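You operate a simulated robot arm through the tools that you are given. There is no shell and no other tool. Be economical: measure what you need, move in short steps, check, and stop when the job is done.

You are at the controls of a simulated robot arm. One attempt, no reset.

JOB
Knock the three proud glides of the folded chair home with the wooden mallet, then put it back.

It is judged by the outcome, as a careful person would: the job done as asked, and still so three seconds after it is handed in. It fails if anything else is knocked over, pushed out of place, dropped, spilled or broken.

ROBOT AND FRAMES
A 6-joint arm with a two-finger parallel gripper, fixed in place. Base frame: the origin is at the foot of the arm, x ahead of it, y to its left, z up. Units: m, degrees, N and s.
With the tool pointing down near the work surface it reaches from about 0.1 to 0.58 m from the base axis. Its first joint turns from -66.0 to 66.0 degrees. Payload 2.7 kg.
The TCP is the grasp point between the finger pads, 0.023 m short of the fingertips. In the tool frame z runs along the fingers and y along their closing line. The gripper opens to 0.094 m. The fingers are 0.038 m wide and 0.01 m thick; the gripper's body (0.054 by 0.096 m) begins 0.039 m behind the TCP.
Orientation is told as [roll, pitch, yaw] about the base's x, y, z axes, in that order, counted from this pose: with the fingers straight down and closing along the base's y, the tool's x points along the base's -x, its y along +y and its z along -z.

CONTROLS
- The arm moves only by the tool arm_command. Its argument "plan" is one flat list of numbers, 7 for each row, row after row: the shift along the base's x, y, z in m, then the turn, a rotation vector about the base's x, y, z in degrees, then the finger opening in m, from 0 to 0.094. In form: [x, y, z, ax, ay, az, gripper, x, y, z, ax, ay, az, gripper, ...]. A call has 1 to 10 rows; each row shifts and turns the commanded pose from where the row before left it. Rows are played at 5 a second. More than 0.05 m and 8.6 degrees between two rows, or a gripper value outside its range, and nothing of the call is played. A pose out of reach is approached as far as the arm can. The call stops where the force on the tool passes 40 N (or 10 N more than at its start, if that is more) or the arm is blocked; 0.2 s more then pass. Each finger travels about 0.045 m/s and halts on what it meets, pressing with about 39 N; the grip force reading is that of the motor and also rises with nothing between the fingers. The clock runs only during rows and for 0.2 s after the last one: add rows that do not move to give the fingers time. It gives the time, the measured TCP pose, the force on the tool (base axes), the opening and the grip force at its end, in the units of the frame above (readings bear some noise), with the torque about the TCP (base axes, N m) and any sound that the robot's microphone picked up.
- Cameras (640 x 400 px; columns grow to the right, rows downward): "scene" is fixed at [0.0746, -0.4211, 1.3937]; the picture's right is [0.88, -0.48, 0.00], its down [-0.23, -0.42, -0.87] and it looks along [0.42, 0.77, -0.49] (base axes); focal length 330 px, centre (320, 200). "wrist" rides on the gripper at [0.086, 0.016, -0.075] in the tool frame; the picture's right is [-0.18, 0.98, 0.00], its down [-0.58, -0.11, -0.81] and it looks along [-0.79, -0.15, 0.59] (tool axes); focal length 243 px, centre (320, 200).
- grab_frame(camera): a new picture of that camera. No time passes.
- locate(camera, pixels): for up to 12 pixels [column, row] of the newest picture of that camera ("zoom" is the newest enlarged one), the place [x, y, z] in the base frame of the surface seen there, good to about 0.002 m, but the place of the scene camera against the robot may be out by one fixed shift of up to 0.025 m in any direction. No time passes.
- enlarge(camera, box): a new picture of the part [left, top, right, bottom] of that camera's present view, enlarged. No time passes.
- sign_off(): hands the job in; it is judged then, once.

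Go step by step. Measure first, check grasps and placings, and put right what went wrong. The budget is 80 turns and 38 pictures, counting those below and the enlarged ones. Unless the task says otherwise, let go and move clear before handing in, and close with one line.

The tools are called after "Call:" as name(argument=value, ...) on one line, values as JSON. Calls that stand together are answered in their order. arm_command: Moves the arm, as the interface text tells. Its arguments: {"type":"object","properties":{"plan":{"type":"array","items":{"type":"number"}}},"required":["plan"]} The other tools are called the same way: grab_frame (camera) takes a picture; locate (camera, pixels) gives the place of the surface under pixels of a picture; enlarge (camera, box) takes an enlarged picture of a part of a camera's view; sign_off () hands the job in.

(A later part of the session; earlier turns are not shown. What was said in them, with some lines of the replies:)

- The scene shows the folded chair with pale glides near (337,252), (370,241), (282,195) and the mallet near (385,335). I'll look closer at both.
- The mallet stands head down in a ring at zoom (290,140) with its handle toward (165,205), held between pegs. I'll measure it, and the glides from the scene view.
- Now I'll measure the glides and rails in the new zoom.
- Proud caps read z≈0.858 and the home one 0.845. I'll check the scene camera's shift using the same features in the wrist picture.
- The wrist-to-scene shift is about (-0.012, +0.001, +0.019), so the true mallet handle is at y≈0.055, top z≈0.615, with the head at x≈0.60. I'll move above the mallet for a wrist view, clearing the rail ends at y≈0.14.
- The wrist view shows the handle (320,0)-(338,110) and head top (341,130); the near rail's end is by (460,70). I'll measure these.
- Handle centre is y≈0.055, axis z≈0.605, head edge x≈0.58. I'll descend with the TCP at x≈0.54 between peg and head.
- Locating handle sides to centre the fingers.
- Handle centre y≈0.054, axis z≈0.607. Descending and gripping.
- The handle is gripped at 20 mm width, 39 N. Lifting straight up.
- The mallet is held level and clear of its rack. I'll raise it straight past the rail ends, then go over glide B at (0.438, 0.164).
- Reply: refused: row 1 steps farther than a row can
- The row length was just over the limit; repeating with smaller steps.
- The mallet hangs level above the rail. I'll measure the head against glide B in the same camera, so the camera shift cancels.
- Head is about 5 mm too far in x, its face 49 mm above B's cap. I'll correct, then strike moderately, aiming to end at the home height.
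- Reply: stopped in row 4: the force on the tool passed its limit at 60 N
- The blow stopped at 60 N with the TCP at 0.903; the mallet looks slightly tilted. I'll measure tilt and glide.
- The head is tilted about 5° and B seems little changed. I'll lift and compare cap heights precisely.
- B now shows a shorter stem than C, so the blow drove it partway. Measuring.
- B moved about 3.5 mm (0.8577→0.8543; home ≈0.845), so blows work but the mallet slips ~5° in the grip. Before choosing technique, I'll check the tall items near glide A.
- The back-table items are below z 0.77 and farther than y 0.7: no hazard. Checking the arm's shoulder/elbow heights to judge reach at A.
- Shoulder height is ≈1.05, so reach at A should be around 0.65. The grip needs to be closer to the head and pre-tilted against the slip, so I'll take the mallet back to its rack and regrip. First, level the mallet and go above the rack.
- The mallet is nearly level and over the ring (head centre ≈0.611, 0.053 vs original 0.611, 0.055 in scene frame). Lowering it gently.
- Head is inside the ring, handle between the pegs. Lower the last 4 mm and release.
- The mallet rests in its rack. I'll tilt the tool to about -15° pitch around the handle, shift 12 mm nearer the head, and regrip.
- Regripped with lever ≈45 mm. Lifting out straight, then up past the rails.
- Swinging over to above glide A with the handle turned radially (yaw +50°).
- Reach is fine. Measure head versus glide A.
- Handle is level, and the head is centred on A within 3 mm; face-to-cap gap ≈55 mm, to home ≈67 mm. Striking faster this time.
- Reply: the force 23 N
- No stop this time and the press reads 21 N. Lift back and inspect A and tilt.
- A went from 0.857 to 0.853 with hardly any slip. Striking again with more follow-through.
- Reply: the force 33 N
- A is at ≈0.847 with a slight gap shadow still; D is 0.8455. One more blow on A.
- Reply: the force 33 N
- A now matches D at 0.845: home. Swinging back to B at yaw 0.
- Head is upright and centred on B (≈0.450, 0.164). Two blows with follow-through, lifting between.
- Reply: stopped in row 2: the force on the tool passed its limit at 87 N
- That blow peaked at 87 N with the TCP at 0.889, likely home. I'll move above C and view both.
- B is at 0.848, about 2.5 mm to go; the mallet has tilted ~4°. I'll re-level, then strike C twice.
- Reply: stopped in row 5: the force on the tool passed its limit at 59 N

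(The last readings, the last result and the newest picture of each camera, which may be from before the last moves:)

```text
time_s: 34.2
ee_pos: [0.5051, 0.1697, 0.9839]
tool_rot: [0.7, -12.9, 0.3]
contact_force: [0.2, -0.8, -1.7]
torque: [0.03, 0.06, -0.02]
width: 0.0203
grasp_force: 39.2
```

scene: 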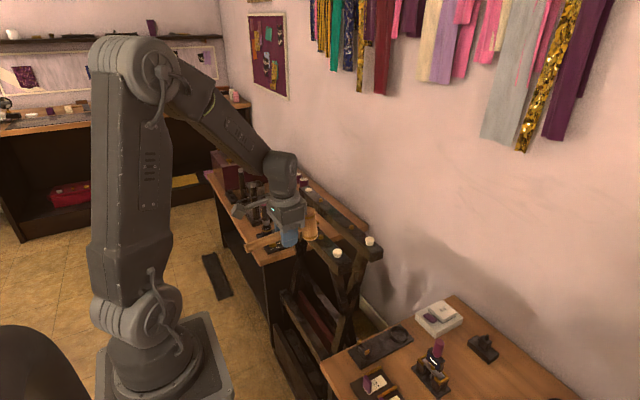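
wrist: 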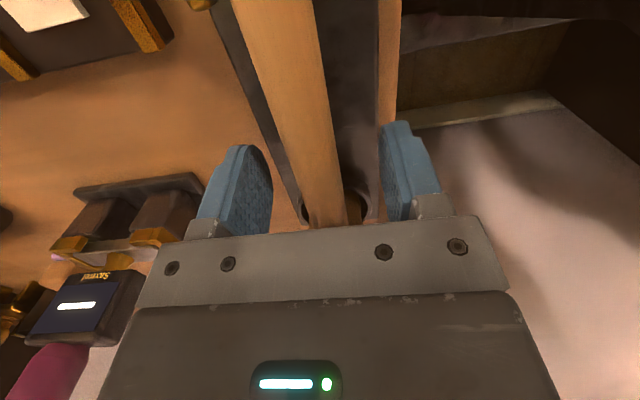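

C blow stopped at 59 N, TCP 0.896. Recentre and strike C again.

Call:
arm_command(plan=[-0.0065, -0.0035, 0.006, -0.5, 1.5, 0, 0, 0, 0, 0, 0, 0, 0, 0, 0, 0, -0.01, 0, 0, 0, 0, 0, 0, -0.05, 0, 0, 0, 0, 0, 0, -0.05, 0, 0, 0, 0])

Call:
arm_command(plan=[0, 0, 0.05, 0, 0, 0, 0, 0, 0, 0.04, 0, 0, 0, 0, 0, 0, 0, 0, 0, 0, 0])

Call:
enlarge(camera="scene", box=[290, 175, 410, 265])

```text
time_s: 35.5
ee_pos: [0.5022, 0.1677, 0.8892]
tool_rot: [0.6, -12.5, 0.4]
contact_force: [-0.7, -0.9, 2.4]
torque: [0.04, -0.08, -0.03]
width: 0.0205
grasp_force: 39.0
stopped in row 5: the force on the tool passed its limit at 49 N (the readings are from after the stop); the commanded pose is now the measured one
```

```text
time_s: 36.2
ee_pos: [0.5006, 0.1668, 0.9787]
tool_rot: [0.5, -12.3, 0.4]
contact_force: [-0.2, 0.2, -1.3]
torque: [0.0, 0.04, 0.0]
width: 0.0206
grasp_force: 38.9
```

```text
4.44 times, centred on (350, 220) of scene
```

zoom: 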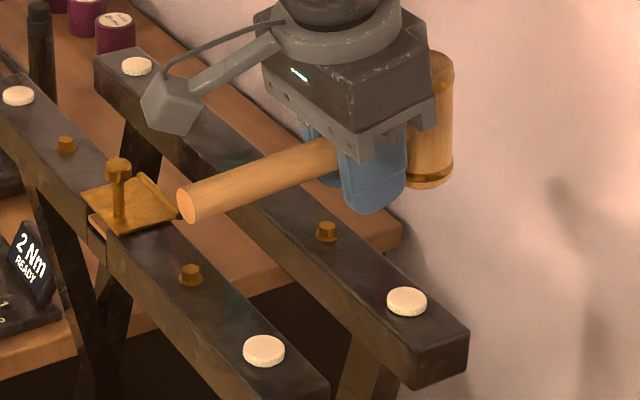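

Call:
locate(camera="zoom", pixels=[[407, 298], [399, 296], [415, 300], [264, 347], [137, 64], [430, 175], [430, 95], [433, 65], [210, 198], [310, 160], [260, 178]])

```text
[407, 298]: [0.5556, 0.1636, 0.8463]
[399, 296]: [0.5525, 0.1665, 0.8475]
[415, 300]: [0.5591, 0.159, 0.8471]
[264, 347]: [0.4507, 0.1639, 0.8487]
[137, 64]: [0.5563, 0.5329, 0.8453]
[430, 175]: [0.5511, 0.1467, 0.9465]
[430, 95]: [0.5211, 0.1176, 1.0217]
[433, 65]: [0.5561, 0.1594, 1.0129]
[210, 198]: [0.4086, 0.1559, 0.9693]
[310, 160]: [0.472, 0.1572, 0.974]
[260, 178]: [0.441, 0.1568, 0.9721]
```

C is at ~0.847, B at 0.848, home is 0.845. Another blow on C.

Call:
arm_command(plan=[-0.002, -0.001, 0.01, -0.2, 2, 0, 0, 0, 0, 0, 0, 0, 0, 0, 0, 0, -0.012, 0, 0, 0, 0, 0, 0, -0.05, 0, 0, 0, 0, 0, 0, -0.05, 0, 0, 0, 0])

Call:
arm_command(plan=[0, 0, 0.05, 0, 0, 0, 0, 0, 0, 0.04, 0, 0, 0, 0, 0, 0, 0, 0, 0, 0, 0])

```text
time_s: 37.5
ee_pos: [0.5035, 0.1697, 0.8883]
tool_rot: [0.7, -11.3, 0.5]
contact_force: [-2.3, 0.1, 5.6]
torque: [-0.01, -0.16, 0.0]
width: 0.0205
grasp_force: 39.3
stopped in row 5: the force on the tool passed its limit at 50 N (the readings are from after the stop); the commanded pose is now the measured one
```

```text
time_s: 38.3
ee_pos: [0.5039, 0.1691, 0.9773]
tool_rot: [0.5, -11.3, 0.4]
contact_force: [-0.1, 0.0, -2.0]
torque: [0.04, 0.04, -0.02]
width: 0.0205
grasp_force: 39.0
```

Now over to B for its second blow.

Call:
arm_command(plan=[-0.037, -0.001, 0.008, -0.2, 1, 0, 0, -0.037, -0.001, 0, 0, 0, 0, 0, -0.0365, -0.001, 0, 0, 0, 0, 0, 0, 0, 0, 0, 0, 0, 0, 0, 0, -0.009, 0, 0, 0, 0, 0, 0, -0.05, 0, 0, 0, 0, 0, 0, -0.05, 0, 0, 0, 0])

Call:
arm_command(plan=[0, 0, 0.05, 0, 0, 0, 0, 0, 0, 0.045, 0, 0, 0, 0, 0, 0, 0, 0, 0, 0, 0])

Call:
enlarge(camera="scene", box=[290, 175, 410, 265])

```text
time_s: 40.0
ee_pos: [0.3967, 0.1716, 0.8894]
tool_rot: [1.0, -11.3, 0.5]
contact_force: [-0.9, -0.9, 7.8]
torque: [-0.03, -0.26, -0.01]
width: 0.0205
grasp_force: 39.1
stopped in row 7: the force on the tool passed its limit at 73 N (the readings are from after the stop); the commanded pose is now the measured one
```

```text
time_s: 40.8
ee_pos: [0.3977, 0.1709, 0.9829]
tool_rot: [0.7, -11.1, 0.5]
contact_force: [0.2, 0.1, -2.4]
torque: [0.02, 0.01, -0.01]
width: 0.0207
grasp_force: 39.0
```

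```text
4.44 times, centred on (350, 220) of scene
```

zoom: 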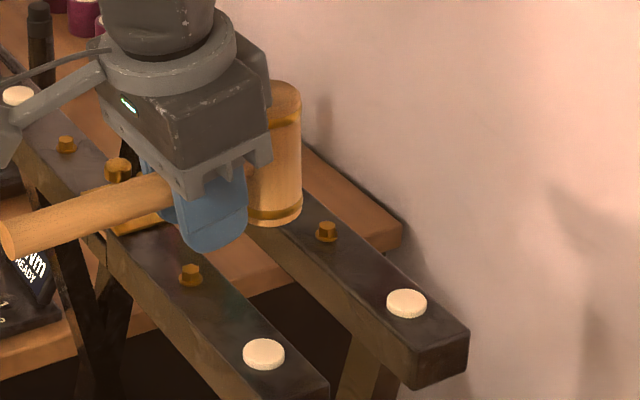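

Call:
locate(camera="zoom", pixels=[[407, 299], [399, 297], [415, 302], [410, 297], [264, 350], [256, 348], [272, 352], [267, 346], [18, 94], [14, 93], [50, 220], [150, 188]])

```text
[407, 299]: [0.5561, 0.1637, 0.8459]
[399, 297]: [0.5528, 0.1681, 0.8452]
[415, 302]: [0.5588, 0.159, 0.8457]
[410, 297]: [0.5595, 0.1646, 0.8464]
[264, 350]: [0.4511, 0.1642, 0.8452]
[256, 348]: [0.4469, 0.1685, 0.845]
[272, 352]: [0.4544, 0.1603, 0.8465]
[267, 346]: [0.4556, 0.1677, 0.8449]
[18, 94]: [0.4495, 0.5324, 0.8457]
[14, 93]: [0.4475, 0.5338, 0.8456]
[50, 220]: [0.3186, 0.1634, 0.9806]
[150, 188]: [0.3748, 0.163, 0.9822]
```

All caps read 0.845–0.846; C is perhaps half a millimetre high. One confirming blow on C.

Call:
arm_command(plan=[0.034, -0.0015, 0.003, -0.2, 0, 0, 0, 0.034, -0.0015, 0, 0, 0, 0, 0, 0.0325, -0.001, 0, 0, 0, 0, 0, 0, 0, 0, 0, 0, 0, 0, 0, 0, -0.01, 0, 0, 0, 0, 0, 0, -0.05, 0, 0, 0, 0, 0, 0, -0.05, 0, 0, 0, 0])

Call:
arm_command(plan=[0, 0, 0.045, 0, 0, 0, 0, 0, 0, 0.03, 0, 0, 0, 0, -0.035, -0.02, 0, 0, 0, 0, 0, -0.02, -0.045, 0, 0, 0, 0, 0, 0, -0.045, 0, 0, 0, 0, 0, 0, 0, 0, 0, 0, 0, 0])

Call:
enlarge(camera="scene", box=[300, 170, 440, 280])

```text
time_s: 42.4
ee_pos: [0.5015, 0.1682, 0.8875]
tool_rot: [1.0, -12.3, 0.6]
contact_force: [-2.3, -2.1, 6.0]
torque: [-0.03, -0.25, 0.0]
width: 0.0207
grasp_force: 39.3
stopped in row 7: the force on the tool passed its limit at 58 N (the readings are from after the stop); the commanded pose is now the measured one
```

```text
time_s: 43.8
ee_pos: [0.4433, 0.0564, 0.9613]
tool_rot: [1.1, -12.2, 0.6]
contact_force: [-0.5, -0.4, -1.8]
torque: [0.0, 0.03, 0.01]
width: 0.0202
grasp_force: 39.0
```

```text
3.64 times, centred on (370, 225) of scene
```

zoom: 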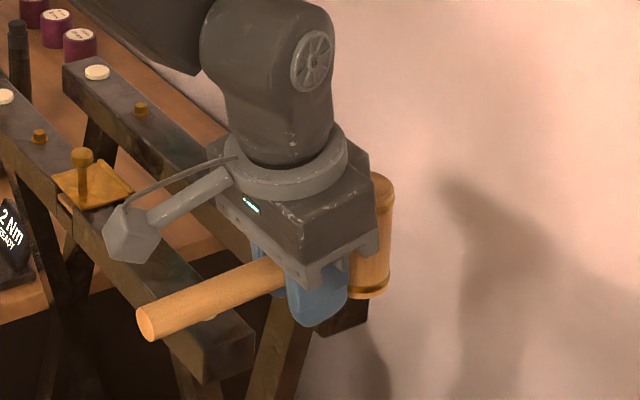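

Measure the mallet's tilt before returning it to the rack.

Call:
locate(camera="zoom", pixels=[[368, 285], [370, 260], [165, 310], [215, 290], [260, 272], [148, 322], [375, 190]])

```text
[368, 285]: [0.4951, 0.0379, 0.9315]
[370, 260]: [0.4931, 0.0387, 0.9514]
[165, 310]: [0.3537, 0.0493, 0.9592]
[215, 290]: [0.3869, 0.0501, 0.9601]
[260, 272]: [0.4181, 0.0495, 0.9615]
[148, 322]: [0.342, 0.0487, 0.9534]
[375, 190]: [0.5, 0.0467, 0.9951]
```

Handle is ~2° head-high; I'll level it and descend to above the rack.

Call:
arm_command(plan=[0.022, 0.001, -0.044, -0.7, 2, 0, 0, 0.022, 0, -0.044, 0, 0, 0, 0, 0.022, 0, -0.044, 0, 0, 0, 0, 0.022, 0, -0.044, 0, 0, 0, 0, 0.022, 0, -0.044, 0, 0, 0, 0, 0, 0, -0.045, 0, 0, 0, 0, 0, 0, -0.02, 0, 0, 0, 0, 0, 0, 0, 0, 0, 0, 0, 0, 0, 0, 0, 0, 0, 0])

Call:
enlarge(camera="scene", box=[330, 265, 450, 375])

```text
time_s: 45.8
ee_pos: [0.5579, 0.0585, 0.6818]
tool_rot: [0.4, -10.8, 0.6]
contact_force: [-0.1, 0.1, -2.7]
torque: [0.01, 0.06, 0.01]
width: 0.0207
grasp_force: 38.8
```

```text
3.64 times, centred on (390, 320) of scene
```

zoom: 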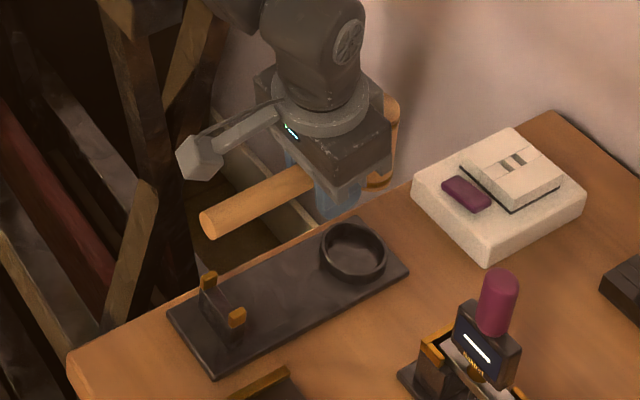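

Call:
locate(camera="zoom", pixels=[[230, 204], [300, 172], [208, 226], [378, 183], [380, 172], [265, 187], [220, 208], [372, 180], [388, 178]])

```text
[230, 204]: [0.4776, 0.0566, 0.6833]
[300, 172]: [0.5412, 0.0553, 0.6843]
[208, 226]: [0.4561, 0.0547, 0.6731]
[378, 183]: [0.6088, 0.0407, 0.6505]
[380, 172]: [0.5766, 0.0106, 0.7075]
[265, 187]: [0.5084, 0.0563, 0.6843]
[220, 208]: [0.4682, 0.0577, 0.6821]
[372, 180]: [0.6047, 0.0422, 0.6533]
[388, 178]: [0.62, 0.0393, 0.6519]
```

The mallet slid ~8 mm up between the pads during the blows, so the fingers will end lower, about 4 mm over the rack plate. Correct xy (-3, -4 mm) and lower most of the way.

Call:
arm_command(plan=[-0.003, -0.004, -0.02, 0, 0, -0.4, 0, 0, 0, -0.025, 0, 0, 0, 0, 0, 0, -0.02, 0, 0, 0, 0, 0, 0, -0.01, 0, 0, 0, 0, 0, 0, 0, 0, 0, 0, 0])

Call:
enlarge(camera="scene", box=[340, 290, 430, 370])

```text
time_s: 46.8
ee_pos: [0.5682, 0.0604, 0.6841]
tool_rot: [0.7, -13.9, 1.1]
contact_force: [-0.4, 0.3, -2.1]
torque: [-0.01, 0.04, -0.01]
width: 0.0206
grasp_force: 38.3
stopped in row 4: the arm was blocked; the commanded pose is now the measured one
```

```text
5.00 times, centred on (385, 330) of scene
```

zoom: 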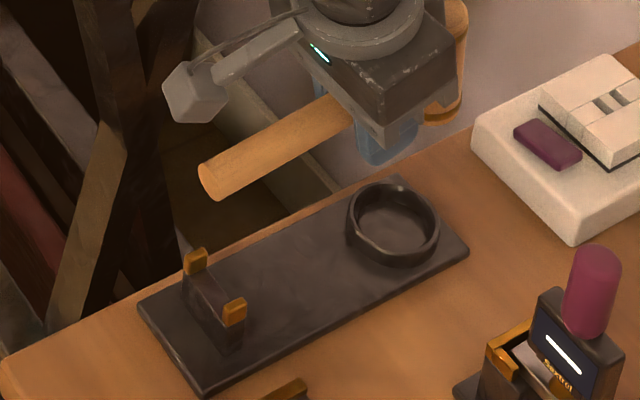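

The arm was blocked, with no force on the tool: probably a wrist link brushing the rail end since y was 7 mm further left than before. I'll back up, then move right, re-level and restore x.

Call:
arm_command(plan=[-0.003, -0.002, 0.03, 0, 0, 0, 0, -0.003, -0.002, 0.03, 0, 0, 0, 0, -0.003, -0.002, 0, 0, 1.5, -0.5, 0, -0.0045, -0.002, 0, -0.3, 1.5, -0.5, 0, 0, 0, 0, 0, 0, 0, 0])

```text
time_s: 48.0
ee_pos: [0.5666, 0.0533, 0.7354]
tool_rot: [0.6, -11.1, -0.2]
contact_force: [-0.2, 0.9, -3.2]
torque: [-0.01, 0.03, 0.01]
width: 0.0206
grasp_force: 39.4
```

x reads 0.567 against 0.555 commanded, so something is still leaning on the arm. Raise farther to get free and verify.

Call:
arm_command(plan=[0, -0.001, 0.045, 0, 0, 0, 0, -0.01, -0.001, 0.045, 0, 0, 0, 0, -0.02, -0.001, 0.045, 0, 0, 0, 0, -0.02, 0, 0.045, 0, 0, 0, 0, 0, 0, 0, 0, 0, 0, 0, 0, 0, 0, 0, 0, 0, 0])

```text
time_s: 49.4
ee_pos: [0.5153, 0.0498, 0.9163]
tool_rot: [0.5, -11.1, -0.2]
contact_force: [-0.1, 0.5, -2.5]
torque: [-0.03, 0.01, 0.02]
width: 0.0202
grasp_force: 38.9
```

z tracks now. A small test move to confirm tracking in free space.

Call:
arm_command(plan=[-0.02, 0.001, 0, 0, 0, 0, 0, -0.02, 0.001, 0, 0, 0, 0, 0, 0, 0, 0, 0, 0, 0, 0, 0, 0, 0, 0, 0, 0, 0])

Call:
locate(camera="scene", pixels=[[337, 252], [370, 241], [383, 258], [345, 273], [310, 240]])

```text
time_s: 50.4
ee_pos: [0.4755, 0.0515, 0.9153]
tool_rot: [0.7, -11.1, -0.1]
contact_force: [-0.2, 0.0, -1.9]
torque: [0.01, 0.06, -0.01]
width: 0.02
grasp_force: 39.4
```

```text
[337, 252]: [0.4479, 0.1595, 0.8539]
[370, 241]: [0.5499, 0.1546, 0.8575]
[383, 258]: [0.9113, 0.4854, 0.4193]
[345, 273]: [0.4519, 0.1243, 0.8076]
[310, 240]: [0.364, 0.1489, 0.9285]
```

Tracking is good. Descend again along y≈0.051, where both earlier trips were clear, and watch for drift.

Call:
arm_command(plan=[0.0195, -0.0003, -0.039, 0, 0, 0, 0, 0.0195, -0.0003, -0.039, 0, 0, 0, 0, 0.0195, -0.0003, -0.039, 0, 0, 0, 0, 0.0195, -0.0003, -0.039, 0, 0, 0, 0, 0, 0, -0.025, 0, 0, 0, 0, 0, 0, 0, 0, 0, 0, 0])

```text
time_s: 51.8
ee_pos: [0.5553, 0.0534, 0.7318]
tool_rot: [0.6, -11.2, -0.2]
contact_force: [-0.1, -0.3, -2.2]
torque: [0.02, 0.03, -0.02]
width: 0.0205
grasp_force: 38.8
```

Continue down in short steps, checking for deviation.

Call:
arm_command(plan=[0, -0.001, -0.025, 0, 0, 0, 0, 0, 0, -0.025, 0, 0, 0, 0, 0, 0, 0, 0, 0, 0, 0])

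```text
time_s: 52.5
ee_pos: [0.5544, 0.0523, 0.6835]
tool_rot: [0.6, -11.2, -0.1]
contact_force: [-0.1, -0.8, -2.9]
torque: [-0.01, 0.05, 0.01]
width: 0.0205
grasp_force: 38.8
```

Clear so far. Continue to z≈0.63.

Call:
arm_command(plan=[0, 0, -0.02, 0, 0, 0, 0, 0, 0, -0.02, 0, 0, 0, 0, 0, 0, -0.014, 0, 0, 0, 0, 0, 0, 0, 0, 0, 0, 0])

```text
time_s: 53.5
ee_pos: [0.5523, 0.0506, 0.6298]
tool_rot: [0.6, -11.1, -0.2]
contact_force: [1.0, 0.0, -2.4]
torque: [0.01, 0.04, 0.0]
width: 0.0205
grasp_force: 38.9
```

On track. Nudge to the grip-time x,y and lower into the ring in small steps.

Call:
arm_command(plan=[0.001, 0.002, -0.012, 0, 0, 0, 0, 0, 0, -0.008, 0, 0, 0, 0, 0, 0, -0.005, 0, 0, 0, 0, 0, 0, 0, 0, 0, 0, 0])

```text
time_s: 54.5
ee_pos: [0.556, 0.0536, 0.6055]
tool_rot: [0.6, -11.1, -0.2]
contact_force: [-0.2, -0.2, -2.4]
torque: [0.02, 0.04, -0.01]
width: 0.0203
grasp_force: 39.2
```

Call:
arm_command(plan=[-0.001, 0, -0.003, 0, 0, 0, 0, 0, 0, -0.003, 0, 0, 0, 0, 0, 0, 0, 0, 0, 0, 0])

```text
time_s: 55.4
ee_pos: [0.5539, 0.0527, 0.5995]
tool_rot: [0.6, -11.2, -0.1]
contact_force: [0.4, -0.4, -1.1]
torque: [0.0, 0.07, 0.04]
width: 0.0201
grasp_force: 38.8
```

Force still free of contact; a little lower.

Call:
arm_command(plan=[0, 0, -0.0015, 0, 0, 0, 0, 0, 0, -0.0015, 0, 0, 0, 0, 0, 0, 0, 0, 0, 0, 0, 0, 0, 0, 0, 0, 0, 0])

```text
time_s: 56.0
ee_pos: [0.5548, 0.0529, 0.5979]
tool_rot: [0.6, -11.0, -0.2]
contact_force: [-8.9, -0.6, 10.4]
torque: [-0.17, -0.05, -0.12]
width: 0.0202
grasp_force: 38.8
stopped in row 3: the force on the tool passed its limit at 44 N (the readings are from after the stop); the commanded pose is now the measured one
```

Contact at TCP 0.598 matches the head bottoming out (face ≈25 mm below TCP → 0.573; the rim would be 0.577+). Ease off 0.5 mm and look with the last picture before releasing.

Call:
arm_command(plan=[0, 0, 0.0008, 0, 0, 0, 0, 0, 0, 0, 0, 0, 0, 0])

Call:
enlarge(camera="scene", box=[340, 300, 430, 370])

```text
time_s: 56.6
ee_pos: [0.5554, 0.0533, 0.5999]
tool_rot: [0.6, -11.0, -0.2]
contact_force: [0.6, -0.7, -1.8]
torque: [-0.02, 0.02, 0.05]
width: 0.0205
grasp_force: 38.4
```

```text
5.71 times, centred on (385, 335) of scene
```

zoom: 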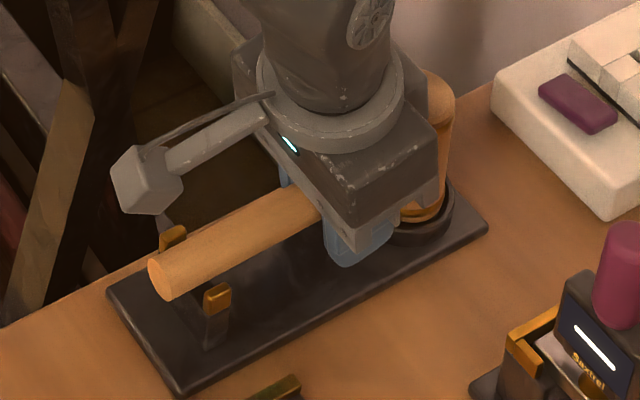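

Call:
locate(camera="zoom", pixels=[[175, 262], [240, 228], [290, 203], [160, 280], [172, 236], [217, 292], [435, 85], [425, 205], [425, 228], [445, 205], [400, 225], [350, 258]])

```text
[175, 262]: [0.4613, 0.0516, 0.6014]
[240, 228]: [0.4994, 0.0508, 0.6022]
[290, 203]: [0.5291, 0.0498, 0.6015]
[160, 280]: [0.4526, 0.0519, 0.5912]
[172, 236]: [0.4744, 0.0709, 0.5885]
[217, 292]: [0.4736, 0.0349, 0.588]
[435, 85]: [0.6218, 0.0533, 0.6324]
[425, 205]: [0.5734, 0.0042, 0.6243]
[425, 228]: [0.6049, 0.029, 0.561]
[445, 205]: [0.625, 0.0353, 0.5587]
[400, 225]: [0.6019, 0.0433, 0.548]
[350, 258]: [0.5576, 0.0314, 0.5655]
```

The handle top is 0.6015 vs 0.596 at rest, so the mallet sits ~6 mm high, with its head ~3 mm right (handle y falls 0.0516→0.0498). It's on the ring's right rim. Lift slightly, yaw +1.5°, shift left, and retry.

Call:
arm_command(plan=[0, 0, 0.004, 0, 0, 0, 0, 0, 0.0015, 0, 0, 0, 1.5, 0, 0, 0, 0, 0, 0, 0, 0, 0, 0, -0.003, 0, 0, 0, 0, 0, 0, -0.002, 0, 0, 0, 0, 0, 0, 0, 0, 0, 0, 0])

```text
time_s: 58.0
ee_pos: [0.5542, 0.0543, 0.6008]
tool_rot: [0.6, -11.1, 1.4]
contact_force: [-10.5, -0.8, 16.1]
torque: [-0.24, -0.12, -0.12]
width: 0.0205
grasp_force: 39.3
```

The torque pattern (contact at ≈+23 mm x, −15 mm y, −19 mm z from the TCP) fits the right finger's front corner on the ring's outer rim, not the head. Lift, shift back 2.5 mm within the ring's clearance, and lower again.

Call:
arm_command(plan=[0, 0, 0.004, 0, 0, 0, 0, -0.003, 0, 0, 0, 0, 0, 0, 0, 0, 0, 0, 0, 0, 0, 0, 0, -0.003, 0, 0, 0, 0, 0, 0, -0.002, 0, 0, 0, 0, 0, 0, -0.002, 0, 0, 0, 0, 0, 0, 0, 0, 0, 0, 0])

```text
time_s: 59.6
ee_pos: [0.551, 0.0551, 0.5959]
tool_rot: [0.6, -11.0, 1.4]
contact_force: [0.1, 0.4, -3.2]
torque: [0.02, 0.05, 0.01]
width: 0.0204
grasp_force: 38.6
```

Cleared: z=0.596 with no contact. Lower 2 mm more.

Call:
arm_command(plan=[0, 0, -0.001, 0, 0, 0, 0, 0, 0, -0.001, 0, 0, 0, 0, 0, 0, 0, 0, 0, 0, 0])

```text
time_s: 60.4
ee_pos: [0.5527, 0.0565, 0.595]
tool_rot: [0.6, -11.1, 1.3]
contact_force: [-7.4, 1.6, 13.7]
torque: [-0.2, 0.42, -0.12]
width: 0.0206
grasp_force: 39.1
```

Now the finger's rear corner touches the rack plate (z≈0.569) and the mallet is within ~1 mm of its seat. Ease up a hair and release.

Call:
arm_command(plan=[0, 0, 0.001, 0, 0, 0, 0, 0, 0, 0, 0, 0, 0, 0, 0, 0, 0, 0, 0, 0, 0.024, 0, 0, 0, 0, 0, 0, 0.03, 0, 0, 0, 0, 0, 0, 0.045, 0, 0, 0, 0, 0, 0, 0.06, 0, 0, 0, 0, 0, 0, 0.06])

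```text
time_s: 62.0
ee_pos: [0.5524, 0.0543, 0.5936]
tool_rot: [0.7, -11.1, 1.3]
contact_force: [-0.5, 2.0, 2.9]
torque: [-0.01, 0.01, -0.02]
width: 0.0591
grasp_force: 0.0
```

Released. Withdraw up and back along the tool axis, clear of the mallet and rails.

Call:
arm_command(plan=[-0.002, 0, 0.01, 0, 0, 0, 0.06, -0.004, -0.001, 0.02, 0, 0, 0, 0.06, -0.006, -0.001, 0.03, 0, 0, 0, 0.06, -0.008, -0.001, 0.04, 0, 0, 0, 0.06, -0.015, 0, 0.045, 0, 0, 0, 0.06, -0.02, 0, 0.045, 0, 0, 0, 0.06, -0.02, 0, 0.045, 0, 0, 0, 0.06, -0.02, 0, 0.045, 0, 0, 0, 0.06, 0, 0, 0.04, 0, 0, 0, 0.06])

Call:
grab_frame(camera="wrist")

```text
time_s: 64.0
ee_pos: [0.4557, 0.0517, 0.9142]
tool_rot: [0.7, -11.1, 1.4]
contact_force: [-0.7, -0.4, -0.2]
torque: [-0.02, 0.03, -0.02]
width: 0.06
grasp_force: 0.0
```

```text
refused: no pictures are left
```

No pictures remain. The last readings fit the mallet resting in its rack: its handle was within about 1 mm of the original height when I released it, and the arm withdrew without contact. Handing in.

Call:
sign_off()

```text
The job is handed in.
```

I knocked all three proud glides home: they measured 0.845–0.846 m, level with the fourth at 0.845 m. The mallet is back in its rack and the arm is clear, but I had no pictures left to check the mallet after letting go or that the chair had not shifted when the arm was briefly blocked, probably on its rail end.
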